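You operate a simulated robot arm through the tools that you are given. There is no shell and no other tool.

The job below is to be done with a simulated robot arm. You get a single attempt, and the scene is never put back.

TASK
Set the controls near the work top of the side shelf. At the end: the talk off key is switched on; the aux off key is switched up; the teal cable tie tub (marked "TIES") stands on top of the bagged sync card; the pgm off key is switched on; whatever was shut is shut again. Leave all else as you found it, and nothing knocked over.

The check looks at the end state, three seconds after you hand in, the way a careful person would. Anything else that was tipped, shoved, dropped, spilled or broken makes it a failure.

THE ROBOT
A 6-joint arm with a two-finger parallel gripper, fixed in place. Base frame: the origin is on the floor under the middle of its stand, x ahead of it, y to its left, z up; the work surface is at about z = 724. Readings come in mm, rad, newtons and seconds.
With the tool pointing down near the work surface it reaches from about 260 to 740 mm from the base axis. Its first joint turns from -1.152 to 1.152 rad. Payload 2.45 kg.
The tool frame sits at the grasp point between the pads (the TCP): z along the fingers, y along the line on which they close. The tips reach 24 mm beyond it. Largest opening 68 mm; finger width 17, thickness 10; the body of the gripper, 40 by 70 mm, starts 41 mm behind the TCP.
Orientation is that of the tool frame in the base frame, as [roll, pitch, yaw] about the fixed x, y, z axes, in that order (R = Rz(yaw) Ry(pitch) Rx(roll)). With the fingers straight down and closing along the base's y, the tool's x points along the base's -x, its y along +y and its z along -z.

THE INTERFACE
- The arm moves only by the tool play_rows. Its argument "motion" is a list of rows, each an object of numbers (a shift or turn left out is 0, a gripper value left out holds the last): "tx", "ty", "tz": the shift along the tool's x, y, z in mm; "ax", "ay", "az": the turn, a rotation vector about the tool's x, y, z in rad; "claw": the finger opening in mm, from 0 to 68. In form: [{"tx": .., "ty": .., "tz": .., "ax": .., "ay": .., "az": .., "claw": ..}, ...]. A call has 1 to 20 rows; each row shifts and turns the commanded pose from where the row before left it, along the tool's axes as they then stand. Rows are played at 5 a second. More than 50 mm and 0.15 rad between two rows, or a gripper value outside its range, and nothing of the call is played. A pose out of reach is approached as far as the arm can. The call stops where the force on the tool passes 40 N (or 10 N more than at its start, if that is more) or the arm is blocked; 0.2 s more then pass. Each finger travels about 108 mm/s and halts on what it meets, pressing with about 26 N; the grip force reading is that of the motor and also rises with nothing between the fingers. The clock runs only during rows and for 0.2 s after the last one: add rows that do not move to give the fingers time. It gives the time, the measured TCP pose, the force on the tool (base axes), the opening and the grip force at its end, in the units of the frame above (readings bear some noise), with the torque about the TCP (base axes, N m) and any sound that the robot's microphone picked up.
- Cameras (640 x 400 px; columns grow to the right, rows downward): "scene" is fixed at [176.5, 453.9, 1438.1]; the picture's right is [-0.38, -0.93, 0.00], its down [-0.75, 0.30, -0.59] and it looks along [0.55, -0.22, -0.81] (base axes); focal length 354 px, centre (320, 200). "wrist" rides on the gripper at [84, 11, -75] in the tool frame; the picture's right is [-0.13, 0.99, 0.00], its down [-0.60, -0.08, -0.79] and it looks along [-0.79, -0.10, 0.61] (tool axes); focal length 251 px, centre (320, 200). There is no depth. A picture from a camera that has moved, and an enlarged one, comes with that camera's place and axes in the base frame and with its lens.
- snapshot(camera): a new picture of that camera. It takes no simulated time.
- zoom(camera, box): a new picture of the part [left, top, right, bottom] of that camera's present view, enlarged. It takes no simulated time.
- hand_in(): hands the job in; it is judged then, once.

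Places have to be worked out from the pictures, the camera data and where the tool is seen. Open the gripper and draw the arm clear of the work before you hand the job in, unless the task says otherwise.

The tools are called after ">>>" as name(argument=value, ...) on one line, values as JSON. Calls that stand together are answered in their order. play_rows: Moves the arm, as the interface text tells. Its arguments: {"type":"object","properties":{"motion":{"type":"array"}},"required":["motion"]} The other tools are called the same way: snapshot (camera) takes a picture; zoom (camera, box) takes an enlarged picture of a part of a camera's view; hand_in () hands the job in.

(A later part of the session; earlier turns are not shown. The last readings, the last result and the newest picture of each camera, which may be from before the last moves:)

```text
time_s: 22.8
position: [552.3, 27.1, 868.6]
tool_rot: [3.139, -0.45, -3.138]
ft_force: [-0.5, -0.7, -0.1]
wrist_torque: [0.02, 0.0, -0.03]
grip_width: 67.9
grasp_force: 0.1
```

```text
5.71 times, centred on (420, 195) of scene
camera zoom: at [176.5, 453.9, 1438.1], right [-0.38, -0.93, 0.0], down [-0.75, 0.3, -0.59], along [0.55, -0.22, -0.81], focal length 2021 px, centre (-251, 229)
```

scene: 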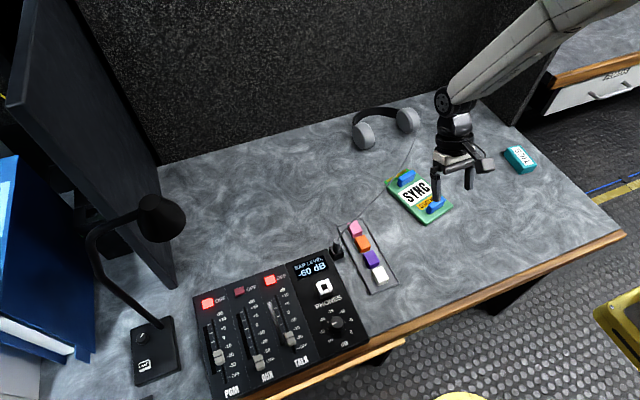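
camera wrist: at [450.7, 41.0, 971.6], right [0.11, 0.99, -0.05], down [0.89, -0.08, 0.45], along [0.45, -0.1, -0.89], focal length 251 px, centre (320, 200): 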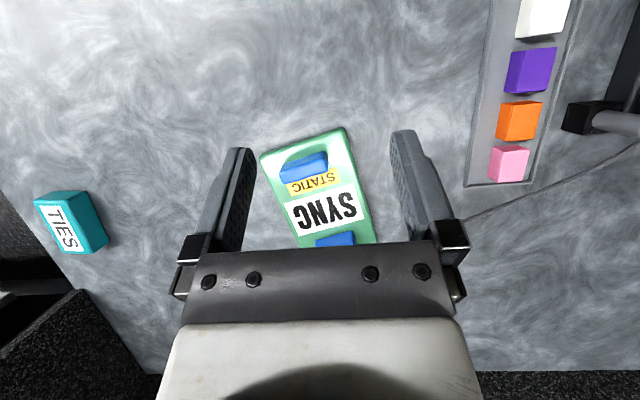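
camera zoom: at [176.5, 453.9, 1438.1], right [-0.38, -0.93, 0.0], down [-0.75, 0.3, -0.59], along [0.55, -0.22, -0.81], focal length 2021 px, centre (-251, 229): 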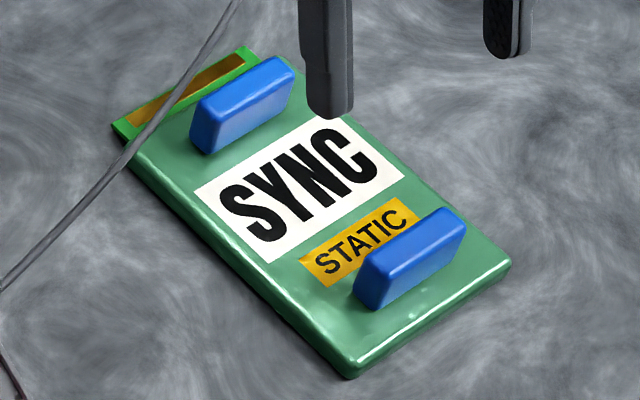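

The card's long axis runs about +12.6° from x, and the gap between the blue blocks is about 82 mm centred near (579,17), so the 70 mm tub fits lengthwise with care. I first rehearse: tool upright, yawed to the card, brought over the gap with the empty open gripper to compare positions directly.

>>> play_rows(motion=[{"ay": -0.15}, {"ay": -0.15}, {"ay": -0.15}, {"az": -0.11}, {"az": -0.11}, {"tx": -12.2, "ty": -7.3, "tz": 30}, {"tx": -12.2, "ty": -7.3, "tz": 34}, {"tz": 0}])

>>> snapshot(camera="wrist")

>>> zoom(camera="scene", box=[370, 130, 490, 230])

```text
time_s: 24.6
position: [582.9, 20.5, 806.0]
tool_rot: [3.137, 0.004, -2.917]
ft_force: [0.3, 0.0, -0.1]
wrist_torque: [-0.02, -0.03, 0.0]
grip_width: 68.1
grasp_force: 0.0
```

```text
taken
camera wrist: at [498.9, 13.9, 879.5], right [-0.09, 1.0, 0.0], down [0.6, 0.06, 0.79], along [0.79, 0.08, -0.61], focal length 251 px, centre (320, 200)
```

wrist: 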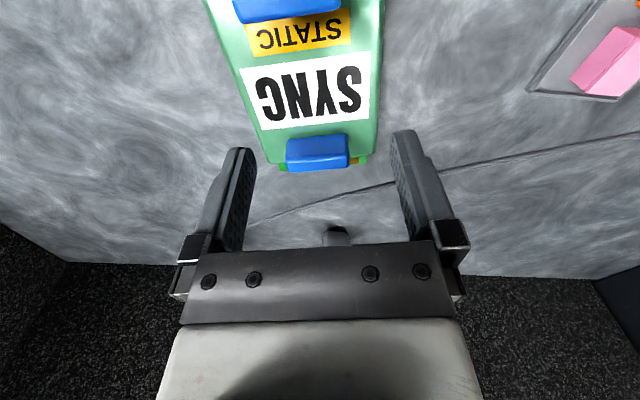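

```text
4.00 times, centred on (430, 180) of scene
camera zoom: at [176.5, 453.9, 1438.1], right [-0.38, -0.93, 0.0], down [-0.75, 0.3, -0.59], along [0.55, -0.22, -0.81], focal length 1415 px, centre (-120, 280)
```

zoom: 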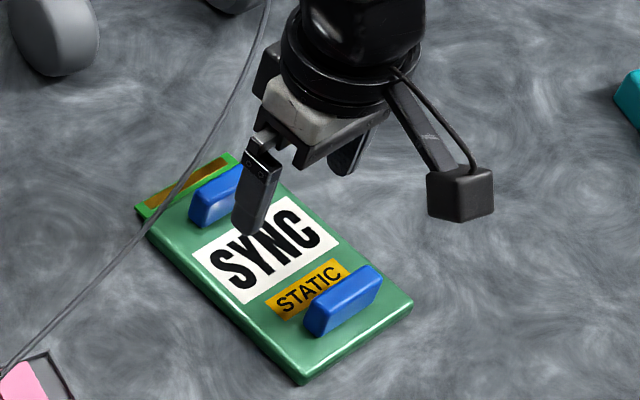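

The gripper is near the gap. I adjust toward the estimated gap centre (577.5,15.5) and lower the open fingers to just above the card surface, on either side of the label and well clear of the blocks, for a direct comparison.

>>> play_rows(motion=[{"tx": 6, "ty": -3.8, "tz": 10}, {"tz": 14}, {"tz": 10}, {"tz": 0}])

>>> snapshot(camera="wrist")

>>> zoom(camera="wrist", box=[180, 0, 460, 180])

>>> zoom(camera="scene", box=[370, 140, 470, 230])

```text
time_s: 25.6
position: [575.5, 15.5, 772.2]
tool_rot: [3.14, 0.003, -2.916]
ft_force: [0.1, 0.0, -0.6]
wrist_torque: [0.04, -0.01, 0.06]
grip_width: 67.7
grasp_force: 0.0
```

```text
taken
camera wrist: at [492.4, 8.3, 845.1], right [-0.09, 1.0, 0.0], down [0.6, 0.05, 0.79], along [0.79, 0.08, -0.61], focal length 251 px, centre (320, 200)
```

wrist: 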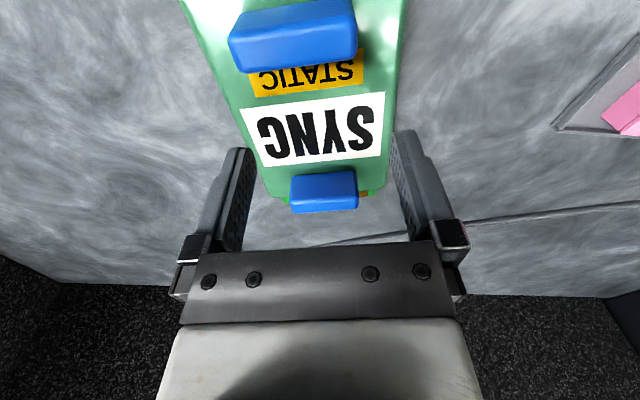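

```text
2.22 times, centred on (320, 90) of wrist
camera zoom: at [492.4, 8.3, 845.1], right [-0.09, 1.0, 0.0], down [0.6, 0.05, 0.79], along [0.79, 0.08, -0.61], focal length 559 px, centre (320, 444)
```

zoom: 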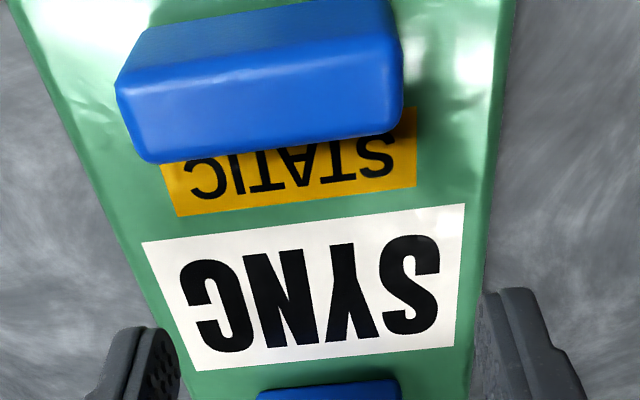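

```text
4.44 times, centred on (420, 185) of scene
camera zoom: at [176.5, 453.9, 1438.1], right [-0.38, -0.93, 0.0], down [-0.75, 0.3, -0.59], along [0.55, -0.22, -0.81], focal length 1572 px, centre (-124, 267)
```

zoom: 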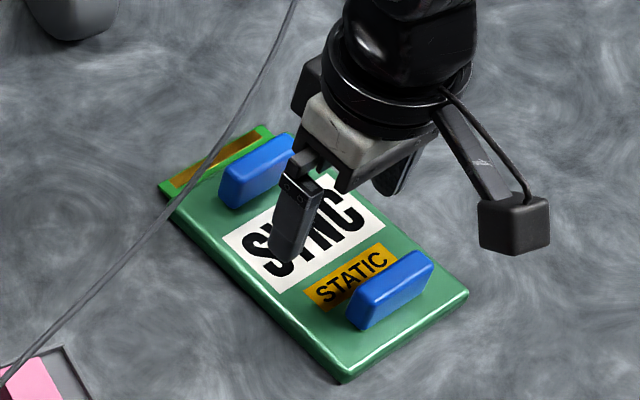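

In this pose the scene view of the fingertip matches my projection within about 1 mm, so the TCP reading and scene camera agree; what's uncertain is the exact height of the work top. I rise, go over to the tub and yaw the gripper to its long axis for a close look.

>>> play_rows(motion=[{"tz": -40}, {"tz": -40}, {"az": 0.122}, {"az": 0.122}, {"az": 0.121}, {"tx": -5.9, "ty": -41.9}, {"tx": -5.9, "ty": -41.9}, {"tx": -5.9, "ty": -41.9}, {"tx": -5.9, "ty": -41.9}, {"tx": -5.9, "ty": -41.9}, {"tx": -5.9, "ty": -41.9}, {"tx": -5.9, "ty": -41.9}, {"tz": 0}])

>>> snapshot(camera="wrist")

>>> snapshot(camera="scene")

```text
time_s: 28.4
position: [575.9, -281.7, 850.2]
tool_rot: [3.139, 0.002, 2.999]
ft_force: [0.9, 0.1, 0.9]
wrist_torque: [0.0, -0.03, 0.0]
grip_width: 67.6
grasp_force: 0.0
```

```text
taken
camera wrist: at [493.9, -258.1, 925.0], right [0.27, 0.96, 0.0], down [0.59, -0.17, 0.79], along [0.77, -0.21, -0.61], focal length 251 px, centre (320, 200)
```

wrist: 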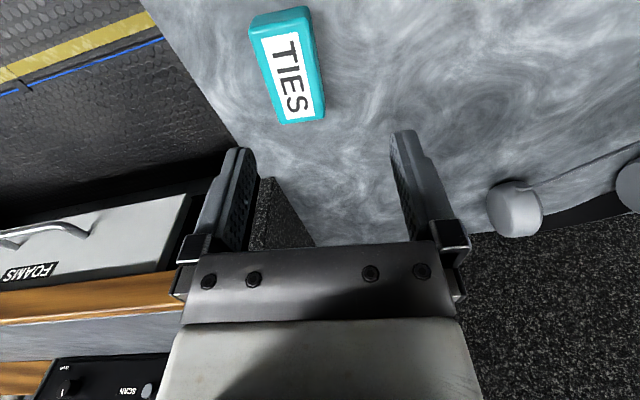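

```text
taken
```

scene: 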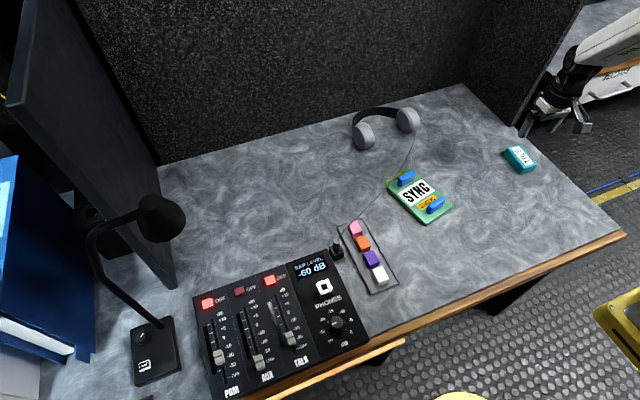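

The tub is in clear view. I zoom on it to fix its centre and angle.

>>> zoom(camera="wrist", box=[190, 0, 390, 130])

>>> zoom(camera="scene", box=[490, 80, 610, 190])

```text
3.08 times, centred on (290, 65) of wrist
camera zoom: at [493.9, -258.1, 925.0], right [0.27, 0.96, 0.0], down [0.59, -0.17, 0.79], along [0.77, -0.21, -0.61], focal length 774 px, centre (412, 615)
```

zoom: 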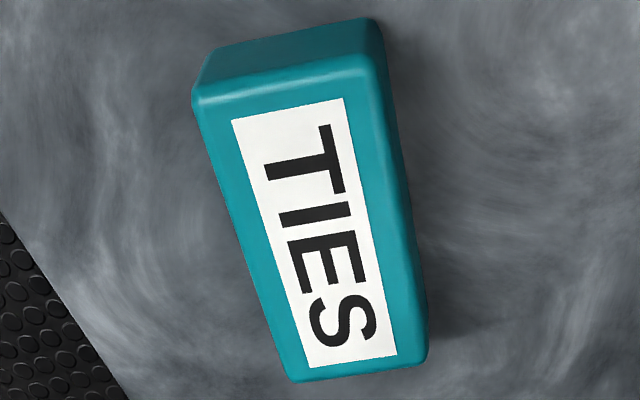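

```text
3.64 times, centred on (550, 135) of scene
camera zoom: at [176.5, 453.9, 1438.1], right [-0.38, -0.93, 0.0], down [-0.75, 0.3, -0.59], along [0.55, -0.22, -0.81], focal length 1286 px, centre (-516, 436)
```

zoom: 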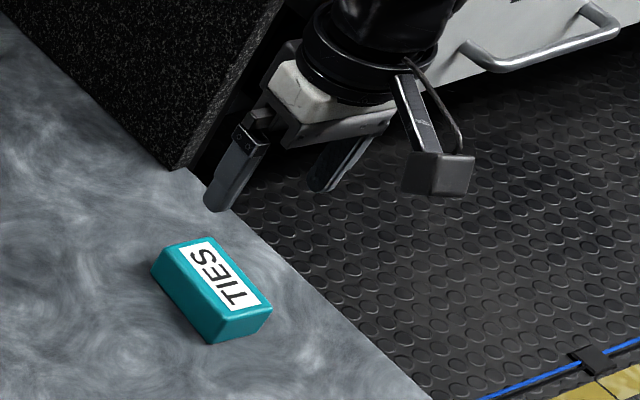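

Combining both cameras, the tub's top is at z≈747, its centre near (576,-301), long axis about -6.3°, width about 36–38 mm. I align to that and lower to z=800 for a check.

>>> play_rows(motion=[{"az": -0.03}, {"tx": -2.7, "ty": -19.3}, {"tz": 25}, {"tz": 25}, {"tz": 0}])

>>> snapshot(camera="wrist")

>>> zoom(camera="scene", box=[480, 90, 600, 190])

```text
time_s: 29.6
position: [577.0, -298.3, 799.6]
tool_rot: [3.138, 0.001, 3.029]
ft_force: [0.1, 0.3, 0.5]
wrist_torque: [-0.01, 0.0, -0.01]
grip_width: 68.0
grasp_force: 0.0
```

```text
taken
camera wrist: at [495.3, -277.7, 873.5], right [0.24, 0.97, 0.0], down [0.59, -0.15, 0.79], along [0.77, -0.19, -0.61], focal length 251 px, centre (320, 200)
```

wrist: 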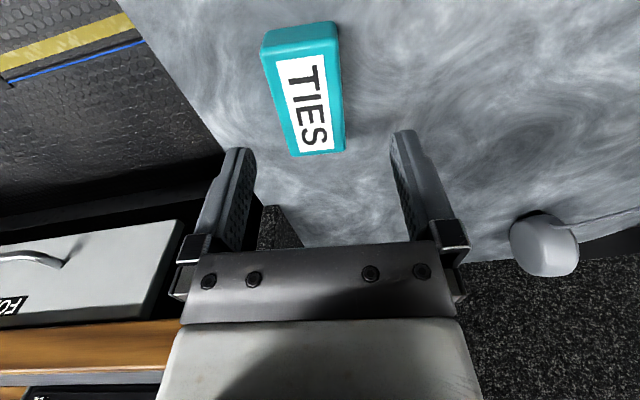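

```text
4.00 times, centred on (540, 140) of scene
camera zoom: at [176.5, 453.9, 1438.1], right [-0.38, -0.93, 0.0], down [-0.75, 0.3, -0.59], along [0.55, -0.22, -0.81], focal length 1415 px, centre (-560, 440)
```

zoom: 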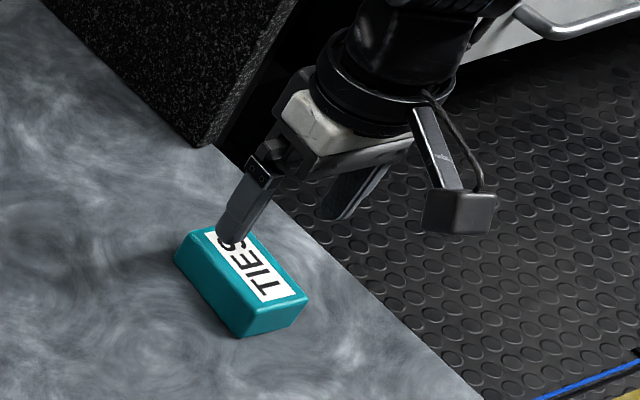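

The tub centre reads about (573,-301.5), so I shift 3 mm and descend with open fingers straddling it, watching the force.

>>> play_rows(motion=[{"tx": 2.7, "ty": -3.3}, {"tz": 20}, {"tz": 18}, {"tz": 0}])

>>> snapshot(camera="wrist")

>>> zoom(camera="scene", box=[480, 100, 600, 190])

```text
time_s: 30.6
position: [574.3, -303.2, 759.4]
tool_rot: [3.139, 0.0, 3.029]
ft_force: [0.7, 0.3, 0.3]
wrist_torque: [0.02, 0.01, 0.0]
grip_width: 67.9
grasp_force: 0.0
```

```text
taken
camera wrist: at [492.2, -282.2, 833.3], right [0.24, 0.97, 0.0], down [0.59, -0.15, 0.79], along [0.77, -0.19, -0.61], focal length 251 px, centre (320, 200)
```

wrist: 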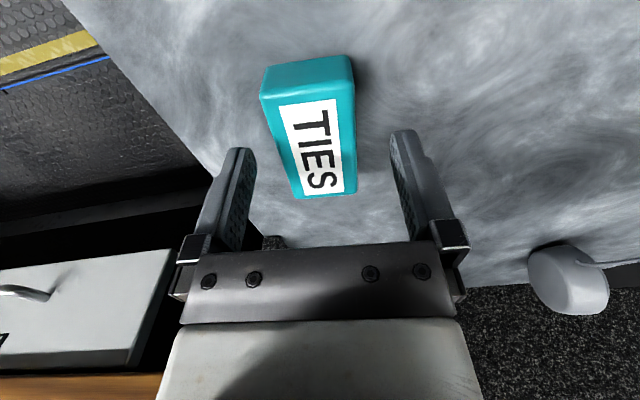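

```text
4.44 times, centred on (540, 145) of scene
camera zoom: at [176.5, 453.9, 1438.1], right [-0.38, -0.93, 0.0], down [-0.75, 0.3, -0.59], along [0.55, -0.22, -0.81], focal length 1572 px, centre (-658, 444)
```

zoom: 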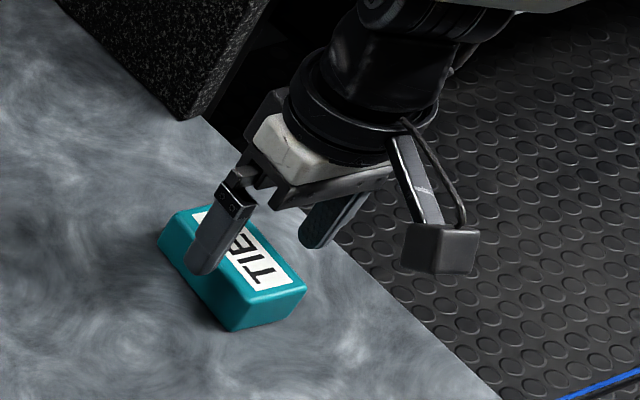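

Angle and side centring are good (within 1 mm); the fingers are about 5 mm past the tub's middle, so I shift back 5 mm and lower to TCP z≈752.

>>> play_rows(motion=[{"tx": 5, "ty": 0.5}, {"tz": 3}, {"tz": 2}, {"tz": 2}, {"tz": 0}])

>>> zoom(camera="scene", box=[490, 110, 580, 180])

>>> zoom(camera="wrist", box=[200, 40, 440, 220])

```text
time_s: 31.8
position: [567.1, -301.4, 754.3]
tool_rot: [3.137, 0.001, 3.029]
ft_force: [0.2, -0.1, -0.5]
wrist_torque: [-0.01, 0.01, 0.01]
grip_width: 68.2
grasp_force: 0.0
```

```text
5.71 times, centred on (535, 145) of scene
camera zoom: at [176.5, 453.9, 1438.1], right [-0.38, -0.93, 0.0], down [-0.75, 0.3, -0.59], along [0.55, -0.22, -0.81], focal length 2021 px, centre (-909, 514)
```

zoom: 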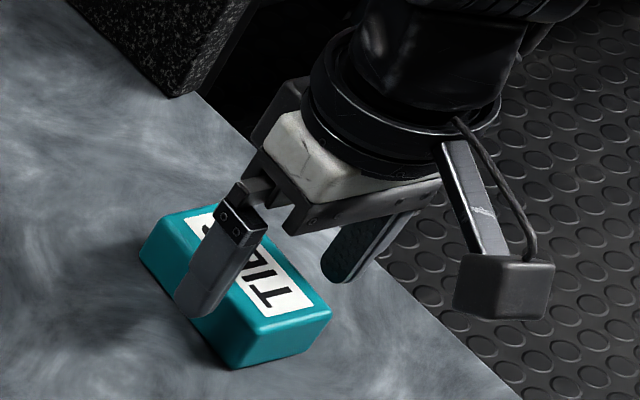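

```text
2.22 times, centred on (320, 130) of wrist
camera zoom: at [485.1, -279.9, 827.4], right [0.24, 0.97, 0.0], down [0.59, -0.15, 0.79], along [0.77, -0.19, -0.61], focal length 559 px, centre (320, 356)
```

zoom: 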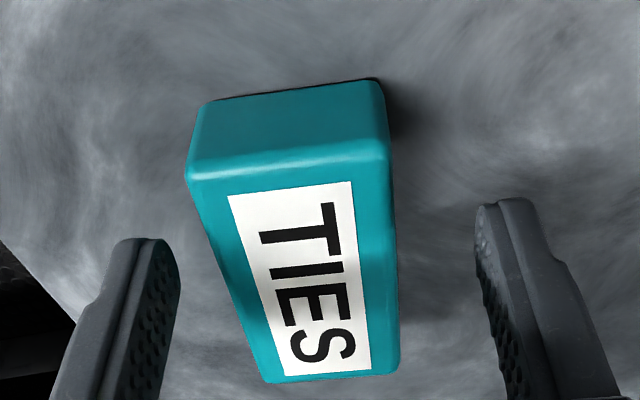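

Now centred along the tub too (within about 1 mm). I lower in 1 mm steps to feel for the table, which also gives me its true height.

>>> play_rows(motion=[{"tz": 1}, {"tz": 1}, {"tz": 1}, {"tz": 0}])

```text
time_s: 32.8
position: [566.0, -302.0, 750.1]
tool_rot: [3.138, 0.001, 3.031]
ft_force: [0.2, -0.1, -0.6]
wrist_torque: [-0.02, 0.03, -0.01]
grip_width: 67.8
grasp_force: 0.0
```

No contact at tip z≈726. A few more millimetres.

>>> play_rows(motion=[{"tz": 1}, {"tz": 0}, {"tz": 0}])

>>> zoom(camera="wrist", box=[200, 40, 440, 220])

```text
time_s: 33.6
position: [566.1, -301.2, 749.4]
tool_rot: [3.138, 0.003, 3.03]
ft_force: [0.1, 0.4, 1.1]
wrist_torque: [0.0, 0.01, 0.0]
grip_width: 68.2
grasp_force: 0.1
```

```text
2.22 times, centred on (320, 130) of wrist
camera zoom: at [484.4, -280.5, 823.8], right [0.24, 0.97, 0.0], down [0.59, -0.15, 0.79], along [0.77, -0.19, -0.61], focal length 559 px, centre (320, 356)
```

zoom: 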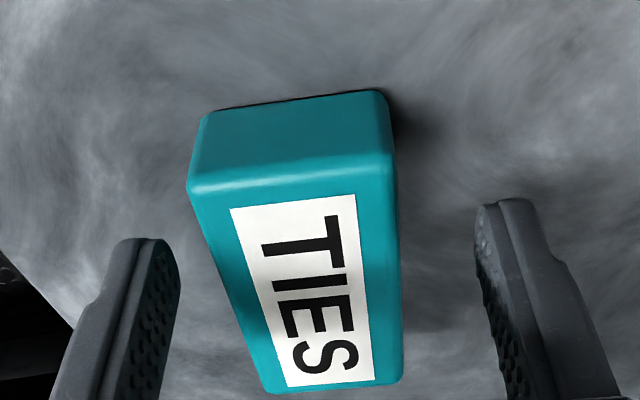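

Still free at TCP z≈749.4. I go on by 1 mm steps.

>>> play_rows(motion=[{"tz": 1}, {"tz": 1}, {"tz": 0}])

```text
time_s: 34.4
position: [566.3, -303.2, 749.1]
tool_rot: [3.139, 0.001, 3.031]
ft_force: [-0.2, 0.0, 0.0]
wrist_torque: [0.03, 0.01, 0.01]
grip_width: 67.9
grasp_force: 0.0
```

No contact yet. Two more steps.

>>> play_rows(motion=[{"tz": 1}, {"tz": 1}, {"tz": 0}])

```text
time_s: 35.2
position: [567.3, -302.2, 746.0]
tool_rot: [3.138, 0.001, 3.03]
ft_force: [-0.4, 0.5, -0.7]
wrist_torque: [0.01, 0.01, 0.03]
grip_width: 67.7
grasp_force: 0.0
```

Tip z≈722 with no contact, so this top is a little below 724, as the triangulation hinted. Two more 1 mm steps.

>>> play_rows(motion=[{"tz": 1}, {"tz": 1}, {"tz": 0}])

```text
time_s: 36.0
position: [567.3, -302.0, 744.7]
tool_rot: [3.14, 0.002, 3.029]
ft_force: [-0.5, -0.2, -0.5]
wrist_torque: [-0.01, 0.0, 0.04]
grip_width: 68.0
grasp_force: 0.1
```

>>> zoom(camera="wrist", box=[180, 40, 460, 220])

>>> zoom(camera="scene", box=[490, 110, 580, 180])

```text
2.22 times, centred on (320, 130) of wrist
camera zoom: at [484.8, -281.0, 819.0], right [0.24, 0.97, 0.0], down [0.59, -0.15, 0.79], along [0.77, -0.19, -0.61], focal length 559 px, centre (320, 356)
```

zoom: 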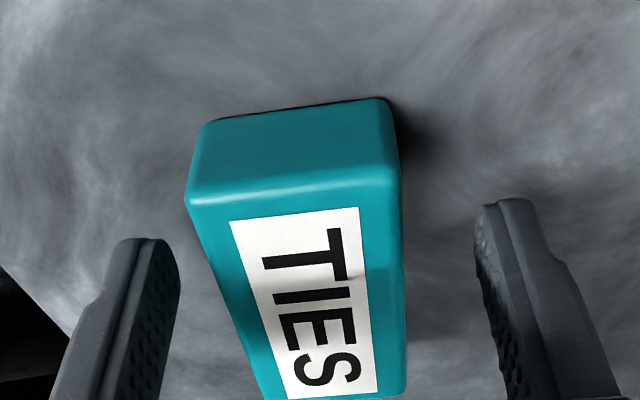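

```text
5.71 times, centred on (535, 145) of scene
camera zoom: at [176.5, 453.9, 1438.1], right [-0.38, -0.93, 0.0], down [-0.75, 0.3, -0.59], along [0.55, -0.22, -0.81], focal length 2021 px, centre (-909, 514)
```

zoom: 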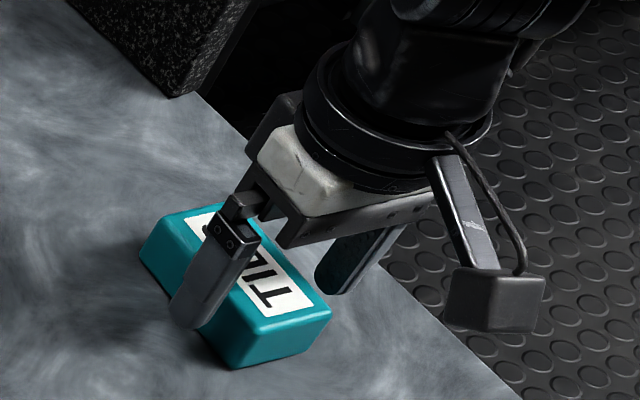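

The tips still look a few millimetres above the surface. I keep feeling downward.

>>> play_rows(motion=[{"tz": 1}, {"tz": 1}, {"tz": 1}, {"tz": 0}])

```text
time_s: 37.0
position: [567.9, -303.0, 742.3]
tool_rot: [3.138, 0.002, 3.031]
ft_force: [0.4, 0.1, -0.6]
wrist_torque: [0.0, 0.03, -0.01]
grip_width: 67.9
grasp_force: 0.1
```

Still free at tip z≈717. Continuing in 1 mm steps.

>>> play_rows(motion=[{"tz": 1}, {"tz": 1}, {"tz": 1}, {"tz": 0}])

```text
time_s: 38.0
position: [567.2, -303.4, 738.6]
tool_rot: [3.137, 0.003, 3.029]
ft_force: [-0.2, 0.6, 0.3]
wrist_torque: [0.04, -0.02, 0.04]
grip_width: 68.3
grasp_force: 0.1
```

>>> zoom(camera="wrist", box=[180, 40, 460, 220])

>>> zoom(camera="scene", box=[500, 130, 560, 180])

```text
2.22 times, centred on (320, 130) of wrist
camera zoom: at [485.1, -281.6, 812.2], right [0.24, 0.97, 0.0], down [0.59, -0.15, 0.79], along [0.77, -0.19, -0.61], focal length 559 px, centre (320, 356)
```

zoom: 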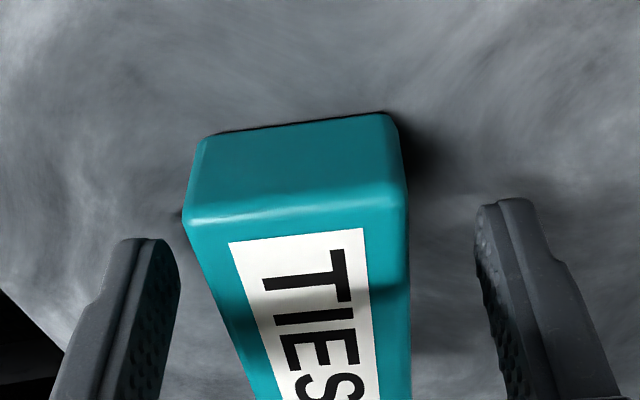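

```text
8.00 times, centred on (530, 155) of scene
camera zoom: at [176.5, 453.9, 1438.1], right [-0.38, -0.93, 0.0], down [-0.75, 0.3, -0.59], along [0.55, -0.22, -0.81], focal length 2830 px, centre (-1360, 560)
```

zoom: 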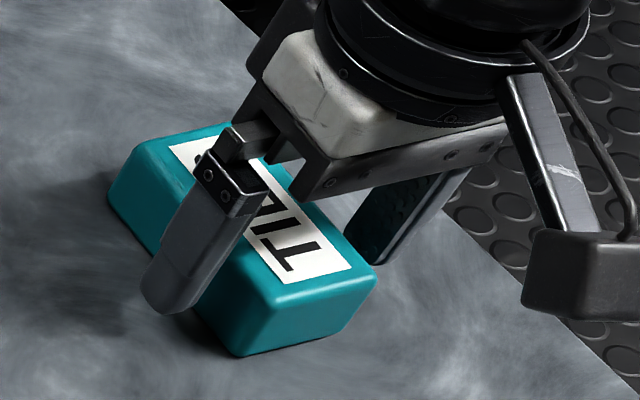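

Still not touching at tip z≈714. The surface here is evidently lower than stated, so I keep going carefully.

>>> play_rows(motion=[{"tz": 1}, {"tz": 1}, {"tz": 1}, {"tz": 0}])

```text
time_s: 39.0
position: [566.6, -303.4, 736.1]
tool_rot: [3.138, 0.002, 3.029]
ft_force: [0.2, -0.4, -0.5]
wrist_torque: [0.01, 0.01, 0.0]
grip_width: 68.2
grasp_force: 0.0
```

>>> play_rows(motion=[{"tz": 1}, {"tz": 1}, {"tz": 1}, {"tz": 0}])

```text
time_s: 40.0
position: [565.5, -302.2, 731.1]
tool_rot: [3.139, 0.001, 3.03]
ft_force: [-0.8, 0.0, -0.1]
wrist_torque: [0.0, 0.01, 0.03]
grip_width: 67.9
grasp_force: 0.0
```

Tip z≈707.5 and still no contact force; I look at both cameras before going lower.

>>> snapshot(camera="wrist")

>>> zoom(camera="scene", box=[500, 130, 560, 180])

```text
taken
camera wrist: at [484.6, -281.6, 805.5], right [0.24, 0.97, 0.0], down [0.59, -0.15, 0.79], along [0.77, -0.19, -0.61], focal length 251 px, centre (320, 200)
```

wrist: 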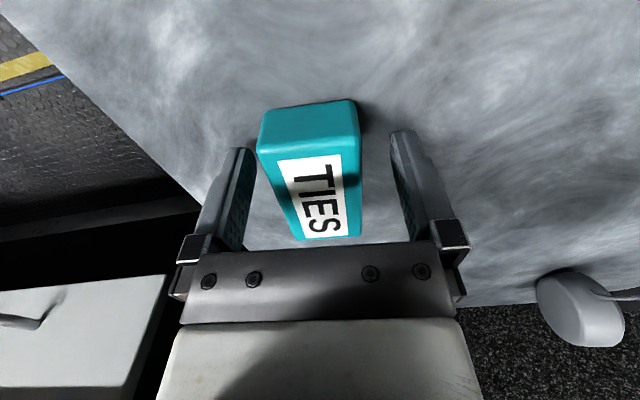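

```text
8.00 times, centred on (530, 155) of scene
camera zoom: at [176.5, 453.9, 1438.1], right [-0.38, -0.93, 0.0], down [-0.75, 0.3, -0.59], along [0.55, -0.22, -0.81], focal length 2830 px, centre (-1360, 560)
```

zoom: 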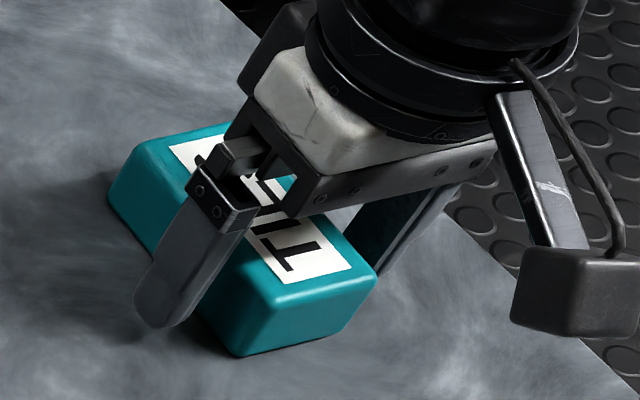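

Triangulating the tub's top corner at close range gives top z≈728–730 and a table at z≈703, so distances were a bit underestimated: the tub is about 75×43×27 mm and its centre lies 15.5 mm further out than the TCP. I slide the open fingers outward 15.5 mm along the tub.

>>> play_rows(motion=[{"tx": -8, "ty": -0.5}, {"tx": -7.5, "ty": -0.5}, {"tz": 0}])

>>> snapshot(camera="wrist")

>>> zoom(camera="scene", box=[500, 130, 560, 180])

```text
time_s: 40.8
position: [581.1, -304.2, 732.4]
tool_rot: [3.138, 0.002, 3.031]
ft_force: [-0.5, -0.2, -0.3]
wrist_torque: [0.04, 0.0, 0.03]
grip_width: 68.1
grasp_force: 0.1
```

```text
taken
camera wrist: at [499.7, -283.1, 807.0], right [0.24, 0.97, 0.0], down [0.59, -0.15, 0.79], along [0.77, -0.19, -0.61], focal length 251 px, centre (320, 200)
```

wrist: 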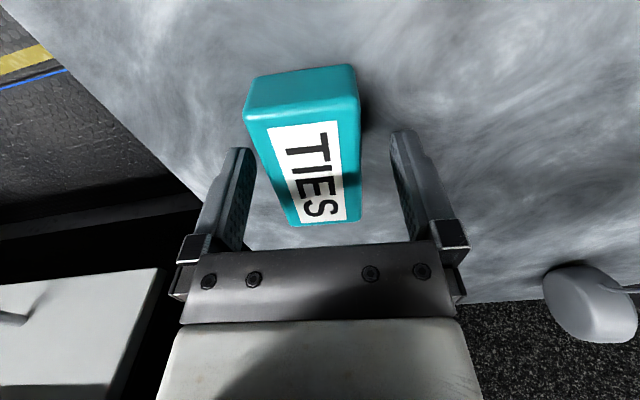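

```text
8.00 times, centred on (530, 155) of scene
camera zoom: at [176.5, 453.9, 1438.1], right [-0.38, -0.93, 0.0], down [-0.75, 0.3, -0.59], along [0.55, -0.22, -0.81], focal length 2830 px, centre (-1360, 560)
```

zoom: 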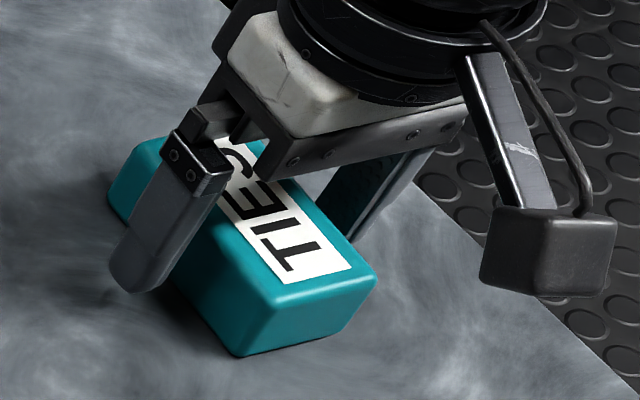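

Fingers are now at the tub's middle (centre offset under 1 mm). I lower in 1 mm steps to find the true table height before gripping.

>>> play_rows(motion=[{"tz": 1}, {"tz": 1}, {"tz": 0}, {"tz": 0}])

```text
time_s: 41.8
position: [579.7, -305.3, 731.7]
tool_rot: [3.139, 0.001, 3.03]
ft_force: [0.2, 0.4, 0.2]
wrist_torque: [0.01, -0.01, 0.0]
grip_width: 68.0
grasp_force: 0.1
```

No contact yet at commanded TCP z≈730; two more 1 mm steps.

>>> play_rows(motion=[{"tz": 1}, {"tz": 1}, {"tz": 0}, {"tz": 0}])

```text
time_s: 42.8
position: [582.2, -303.8, 728.0]
tool_rot: [3.139, 0.0, 3.031]
ft_force: [0.3, -0.7, 0.0]
wrist_torque: [-0.02, 0.02, 0.0]
grip_width: 68.2
grasp_force: 0.1
```

Tips at z≈704, still free. Two further steps should find the table.

>>> play_rows(motion=[{"tz": 1}, {"tz": 1}, {"tz": 0}, {"tz": 0}])

```text
time_s: 43.8
position: [581.9, -303.9, 726.8]
tool_rot: [3.137, 0.001, 3.031]
ft_force: [0.0, 0.2, 0.1]
wrist_torque: [0.02, 0.02, 0.0]
grip_width: 67.9
grasp_force: 0.1
```

Still free at tip z≈702. I check the pictures again before closing.

>>> zoom(camera="wrist", box=[190, 50, 450, 250])

>>> zoom(camera="scene", box=[500, 130, 560, 180])

```text
2.00 times, centred on (320, 150) of wrist
camera zoom: at [499.7, -283.3, 800.9], right [0.24, 0.97, 0.0], down [0.59, -0.15, 0.79], along [0.77, -0.19, -0.61], focal length 503 px, centre (320, 300)
```

zoom: 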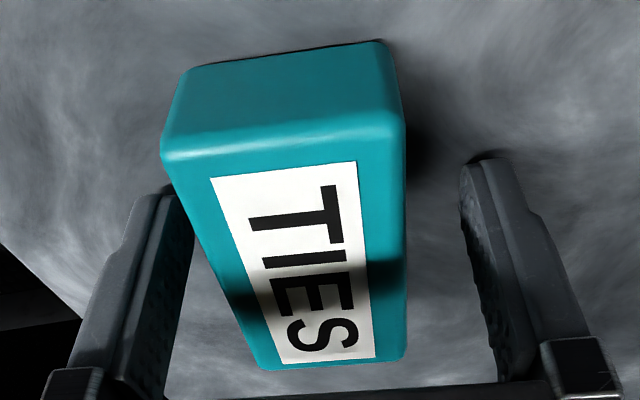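

```text
8.00 times, centred on (530, 155) of scene
camera zoom: at [176.5, 453.9, 1438.1], right [-0.38, -0.93, 0.0], down [-0.75, 0.3, -0.59], along [0.55, -0.22, -0.81], focal length 2830 px, centre (-1360, 560)
```

zoom: 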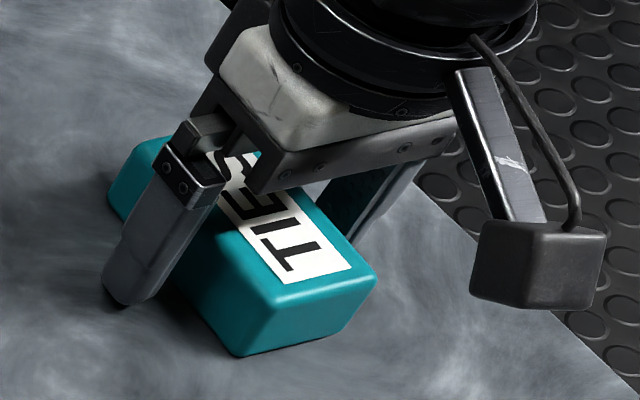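

The finger tip meets its own shadow, so the tips are 1–2 mm above the table (z≈701). I raise 2 mm and close on the tub.

>>> play_rows(motion=[{"tz": -2}, {"tz": 0, "claw": 50}, {"tz": 0, "claw": 30}, {"tz": 0}, {"tz": 0}, {"tz": 0}])

>>> zoom(camera="wrist", box=[190, 50, 450, 250])

```text
time_s: 45.2
position: [580.7, -304.8, 729.1]
tool_rot: [3.138, 0.002, 3.03]
ft_force: [0.6, -0.2, 0.0]
wrist_torque: [-0.03, -0.02, -0.01]
grip_width: 43.5
grasp_force: 25.9
```

```text
2.00 times, centred on (320, 150) of wrist
camera zoom: at [500.1, -283.0, 803.0], right [0.24, 0.97, 0.0], down [0.59, -0.15, 0.79], along [0.77, -0.19, -0.61], focal length 503 px, centre (320, 300)
```

zoom: 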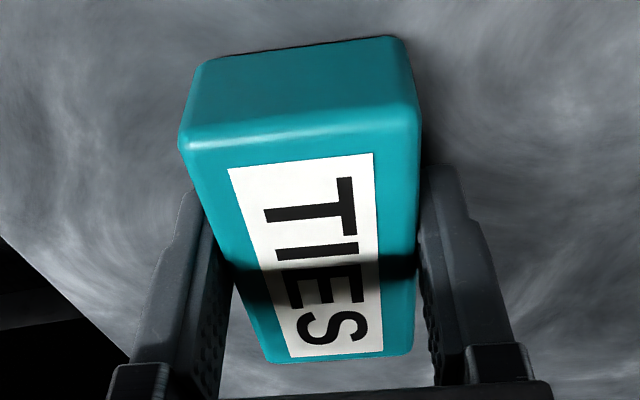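

Gripped: width 43.5 mm, grip force 26 N. I lift the tub gently and check that it hangs level.

>>> play_rows(motion=[{"tz": -5}, {"tz": -15}, {"tz": -30}, {"tz": -40}, {"tz": 0}])

>>> snapshot(camera="wrist")

>>> zoom(camera="scene", box=[490, 80, 590, 180])

```text
time_s: 46.4
position: [583.5, -305.9, 817.3]
tool_rot: [3.139, 0.001, 3.03]
ft_force: [-0.1, 0.3, -0.8]
wrist_torque: [-0.01, -0.02, 0.0]
grip_width: 29.8
grasp_force: 0.2
```

```text
taken
camera wrist: at [502.1, -284.7, 891.9], right [0.24, 0.97, 0.0], down [0.59, -0.15, 0.79], along [0.77, -0.19, -0.61], focal length 251 px, centre (320, 200)
```

wrist: 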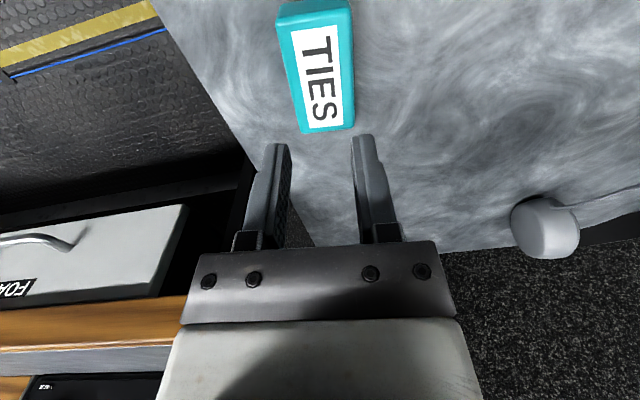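

```text
4.00 times, centred on (540, 130) of scene
camera zoom: at [176.5, 453.9, 1438.1], right [-0.38, -0.93, 0.0], down [-0.75, 0.3, -0.59], along [0.55, -0.22, -0.81], focal length 1415 px, centre (-560, 480)
```

zoom: 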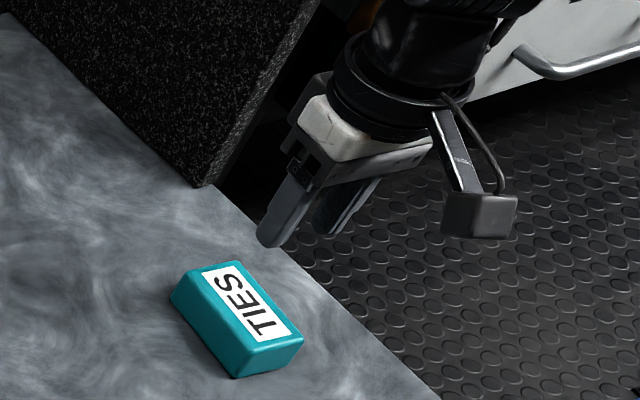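

The tub slipped out and stayed on the table (width reads 29.8 with no grip force). I look closely at the tub to see whether it moved and to re-measure its height.

>>> zoom(camera="wrist", box=[230, 0, 400, 140])

>>> zoom(camera="scene", box=[500, 130, 560, 180])

```text
2.86 times, centred on (315, 70) of wrist
camera zoom: at [502.1, -284.7, 891.9], right [0.24, 0.97, 0.0], down [0.59, -0.15, 0.79], along [0.77, -0.19, -0.61], focal length 718 px, centre (334, 571)
```

zoom: 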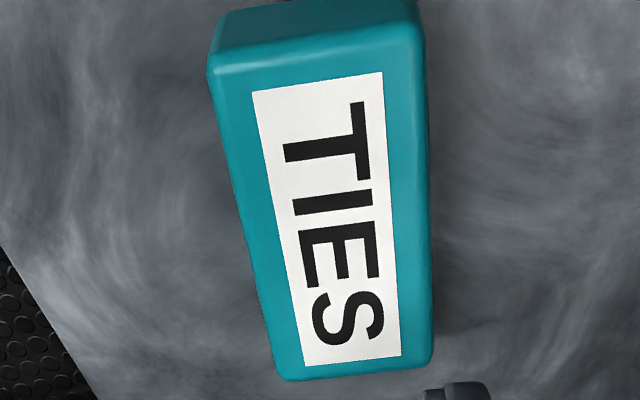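

```text
8.00 times, centred on (530, 155) of scene
camera zoom: at [176.5, 453.9, 1438.1], right [-0.38, -0.93, 0.0], down [-0.75, 0.3, -0.59], along [0.55, -0.22, -0.81], focal length 2830 px, centre (-1360, 560)
```

zoom: 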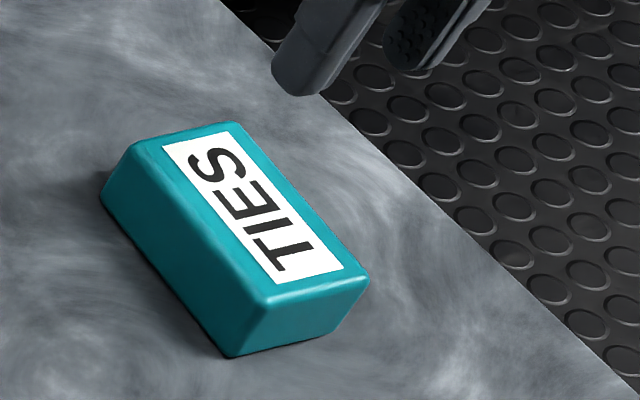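

The tub only shifted about 2 mm and is upright. To remove the height doubt, I close the fingers and gently touch the tub's top to measure its true z.

>>> play_rows(motion=[{"tz": 0, "claw": 0}, {"tz": 20}, {"tz": 20}, {"tz": 10}, {"tz": 5}, {"tz": 0}])

>>> zoom(camera="wrist", box=[190, 50, 450, 250])

>>> zoom(camera="scene", box=[500, 110, 580, 180])

```text
time_s: 47.8
position: [583.0, -306.2, 764.1]
tool_rot: [3.139, 0.001, 3.032]
ft_force: [0.0, -0.6, 0.6]
wrist_torque: [-0.02, 0.02, -0.02]
grip_width: 0.1
grasp_force: 23.5
```

```text
2.00 times, centred on (320, 150) of wrist
camera zoom: at [500.8, -285.0, 837.5], right [0.24, 0.97, 0.0], down [0.59, -0.15, 0.79], along [0.77, -0.19, -0.61], focal length 503 px, centre (320, 300)
```

zoom: 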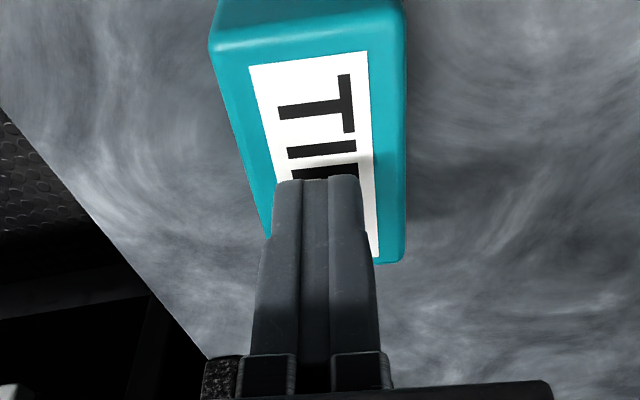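

```text
5.71 times, centred on (540, 145) of scene
camera zoom: at [176.5, 453.9, 1438.1], right [-0.38, -0.93, 0.0], down [-0.75, 0.3, -0.59], along [0.55, -0.22, -0.81], focal length 2021 px, centre (-937, 514)
```

zoom: 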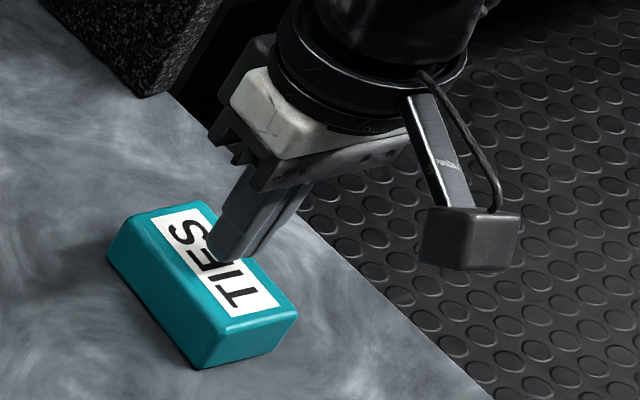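

Tip at z≈740, just above the tub top. I go down in 1 mm steps to detect contact.

>>> play_rows(motion=[{"tz": 1}, {"tz": 1}, {"tz": 1}, {"tz": 0}])

```text
time_s: 48.8
position: [582.3, -306.6, 762.0]
tool_rot: [3.139, 0.0, 3.028]
ft_force: [-0.3, 0.6, -0.3]
wrist_torque: [-0.04, -0.01, -0.02]
grip_width: 0.2
grasp_force: 23.5
```

No contact at tip z≈737. Three more 1 mm steps.

>>> play_rows(motion=[{"tz": 1}, {"tz": 1}, {"tz": 1}, {"tz": 0}])

```text
time_s: 49.8
position: [581.0, -305.9, 756.7]
tool_rot: [3.137, 0.001, 3.029]
ft_force: [-0.7, -0.4, 0.1]
wrist_torque: [0.02, -0.02, -0.03]
grip_width: 0.1
grasp_force: 23.1
```

Still free at tip z≈733–734. Continuing.

>>> play_rows(motion=[{"tz": 1}, {"tz": 1}, {"tz": 1}, {"tz": 0}])

```text
time_s: 50.8
position: [582.2, -305.2, 754.7]
tool_rot: [3.138, 0.001, 3.029]
ft_force: [-2.1, 1.9, 7.2]
wrist_torque: [0.02, 0.06, 0.01]
grip_width: 0.0
grasp_force: 22.9
```

Contact: tub top is at z≈731 (7 N at tip z≈730.7), so my earlier grasp did overlap well and it slipped by friction or weight. I raise, open, and go back down to grip lower, then lift slowly while watching force.

>>> play_rows(motion=[{"tz": -10}, {"tz": -5, "claw": 68}, {"tz": 0}, {"tz": 0}])

>>> snapshot(camera="wrist")

>>> zoom(camera="wrist", box=[190, 30, 450, 230])

```text
time_s: 51.8
position: [582.1, -305.0, 768.4]
tool_rot: [3.138, 0.001, 3.029]
ft_force: [0.4, 1.0, 0.2]
wrist_torque: [-0.02, 0.0, 0.03]
grip_width: 67.9
grasp_force: 0.0
```

```text
taken
camera wrist: at [501.1, -283.8, 842.6], right [0.24, 0.97, 0.0], down [0.59, -0.15, 0.79], along [0.77, -0.19, -0.61], focal length 251 px, centre (320, 200)
```

wrist: 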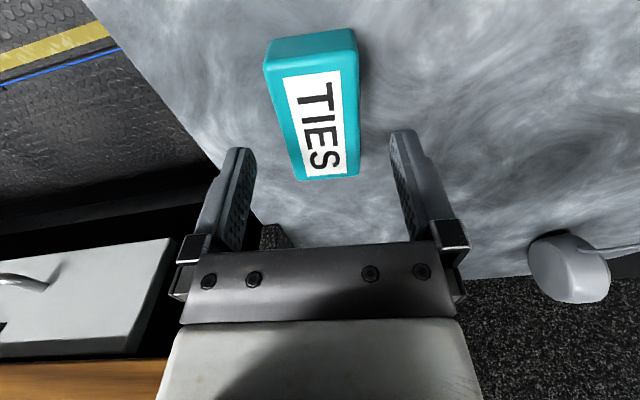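

```text
2.00 times, centred on (320, 130) of wrist
camera zoom: at [501.1, -283.8, 842.6], right [0.24, 0.97, 0.0], down [0.59, -0.15, 0.79], along [0.77, -0.19, -0.61], focal length 503 px, centre (320, 340)
```

zoom: 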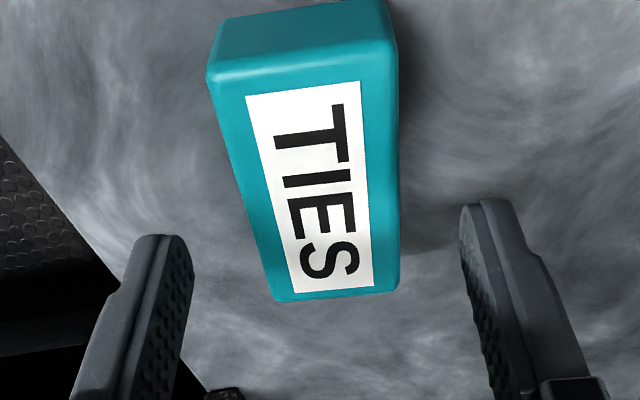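

The tub is centred laterally (0.3 mm) and aligned; its middle is 2.6 mm further out. I shift, descend to tip z≈703 and close fully.

>>> play_rows(motion=[{"tx": -2.6, "ty": 0.3, "tz": 10}, {"tz": 15}, {"tz": 10}, {"tz": 5}, {"tz": 2.5}, {"claw": 40}, {"claw": 0}, {"tz": 0}, {"tz": 0}, {"tz": 0}])

>>> zoom(camera="wrist", box=[190, 50, 450, 250])

>>> zoom(camera="scene", box=[500, 130, 560, 180])

```text
time_s: 54.0
position: [584.4, -304.3, 727.0]
tool_rot: [3.14, 0.001, 3.03]
ft_force: [0.5, -0.2, 0.1]
wrist_torque: [0.0, -0.01, 0.0]
grip_width: 43.5
grasp_force: 26.2
```

```text
2.00 times, centred on (320, 150) of wrist
camera zoom: at [503.4, -283.3, 800.7], right [0.24, 0.97, 0.0], down [0.59, -0.15, 0.79], along [0.77, -0.19, -0.61], focal length 503 px, centre (320, 300)
```

zoom: 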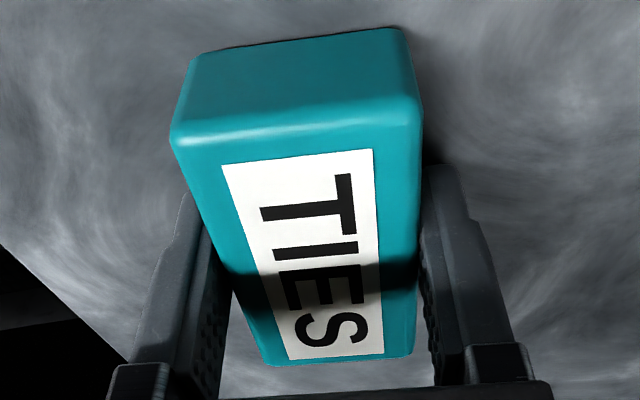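

```text
8.00 times, centred on (530, 155) of scene
camera zoom: at [176.5, 453.9, 1438.1], right [-0.38, -0.93, 0.0], down [-0.75, 0.3, -0.59], along [0.55, -0.22, -0.81], focal length 2830 px, centre (-1360, 560)
```

zoom: 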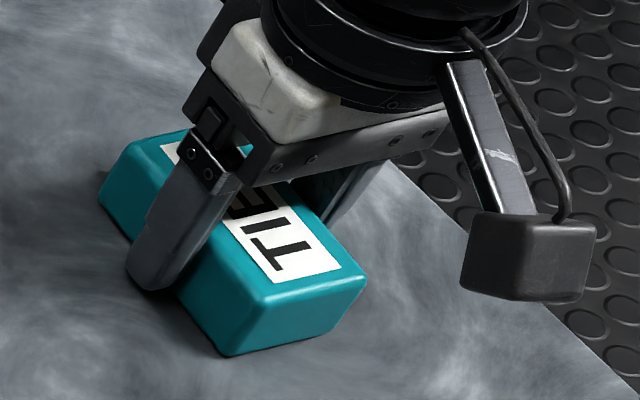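

Gripped at 43.5 mm with 26 N. I lift just 2 mm slowly and read the force.

>>> play_rows(motion=[{"tz": -0.5}, {"tz": -0.5}, {"tz": -0.5}, {"tz": -0.5}, {"tz": 0}])

```text
time_s: 55.2
position: [583.0, -305.8, 727.7]
tool_rot: [3.139, 0.003, 3.031]
ft_force: [0.8, -0.3, 0.4]
wrist_torque: [-0.01, 0.01, -0.01]
grip_width: 43.6
grasp_force: 25.9
```

Still holding at 43.6 mm. I lift 6 mm more, slowly, and look.

>>> play_rows(motion=[{"tz": -1}, {"tz": -1}, {"tz": -1}, {"tz": -1}, {"tz": -1}, {"tz": -1}, {"tz": 0}])

>>> zoom(camera="wrist", box=[190, 50, 450, 250])

>>> zoom(camera="scene", box=[500, 130, 560, 180])

```text
time_s: 56.8
position: [583.8, -303.2, 735.3]
tool_rot: [3.137, 0.0, 3.031]
ft_force: [-1.2, 0.7, -0.7]
wrist_torque: [0.0, 0.0, 0.0]
grip_width: 43.6
grasp_force: 26.3
```

```text
2.00 times, centred on (320, 150) of wrist
camera zoom: at [502.4, -283.5, 808.9], right [0.24, 0.97, 0.0], down [0.59, -0.15, 0.79], along [0.77, -0.19, -0.61], focal length 503 px, centre (320, 300)
```

zoom: 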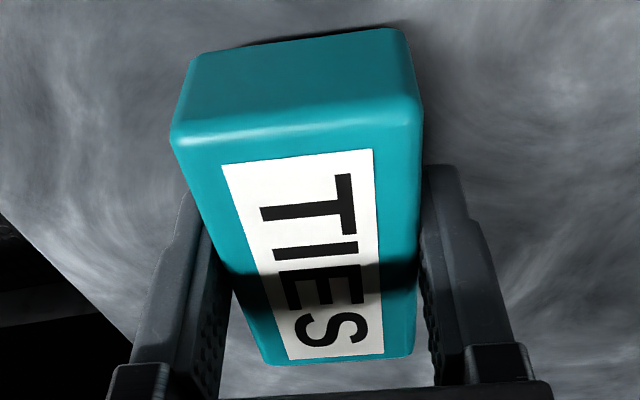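

```text
8.00 times, centred on (530, 155) of scene
camera zoom: at [176.5, 453.9, 1438.1], right [-0.38, -0.93, 0.0], down [-0.75, 0.3, -0.59], along [0.55, -0.22, -0.81], focal length 2830 px, centre (-1360, 560)
```

zoom: 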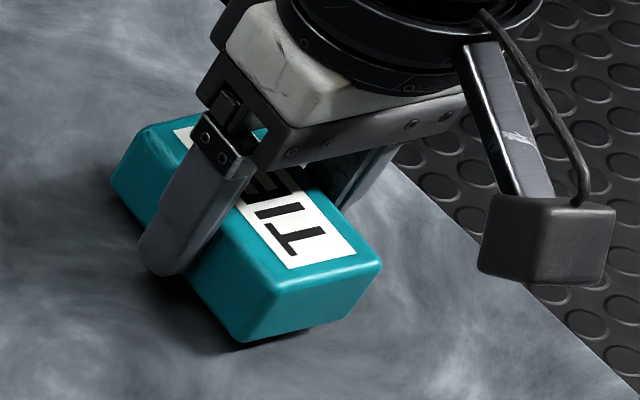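

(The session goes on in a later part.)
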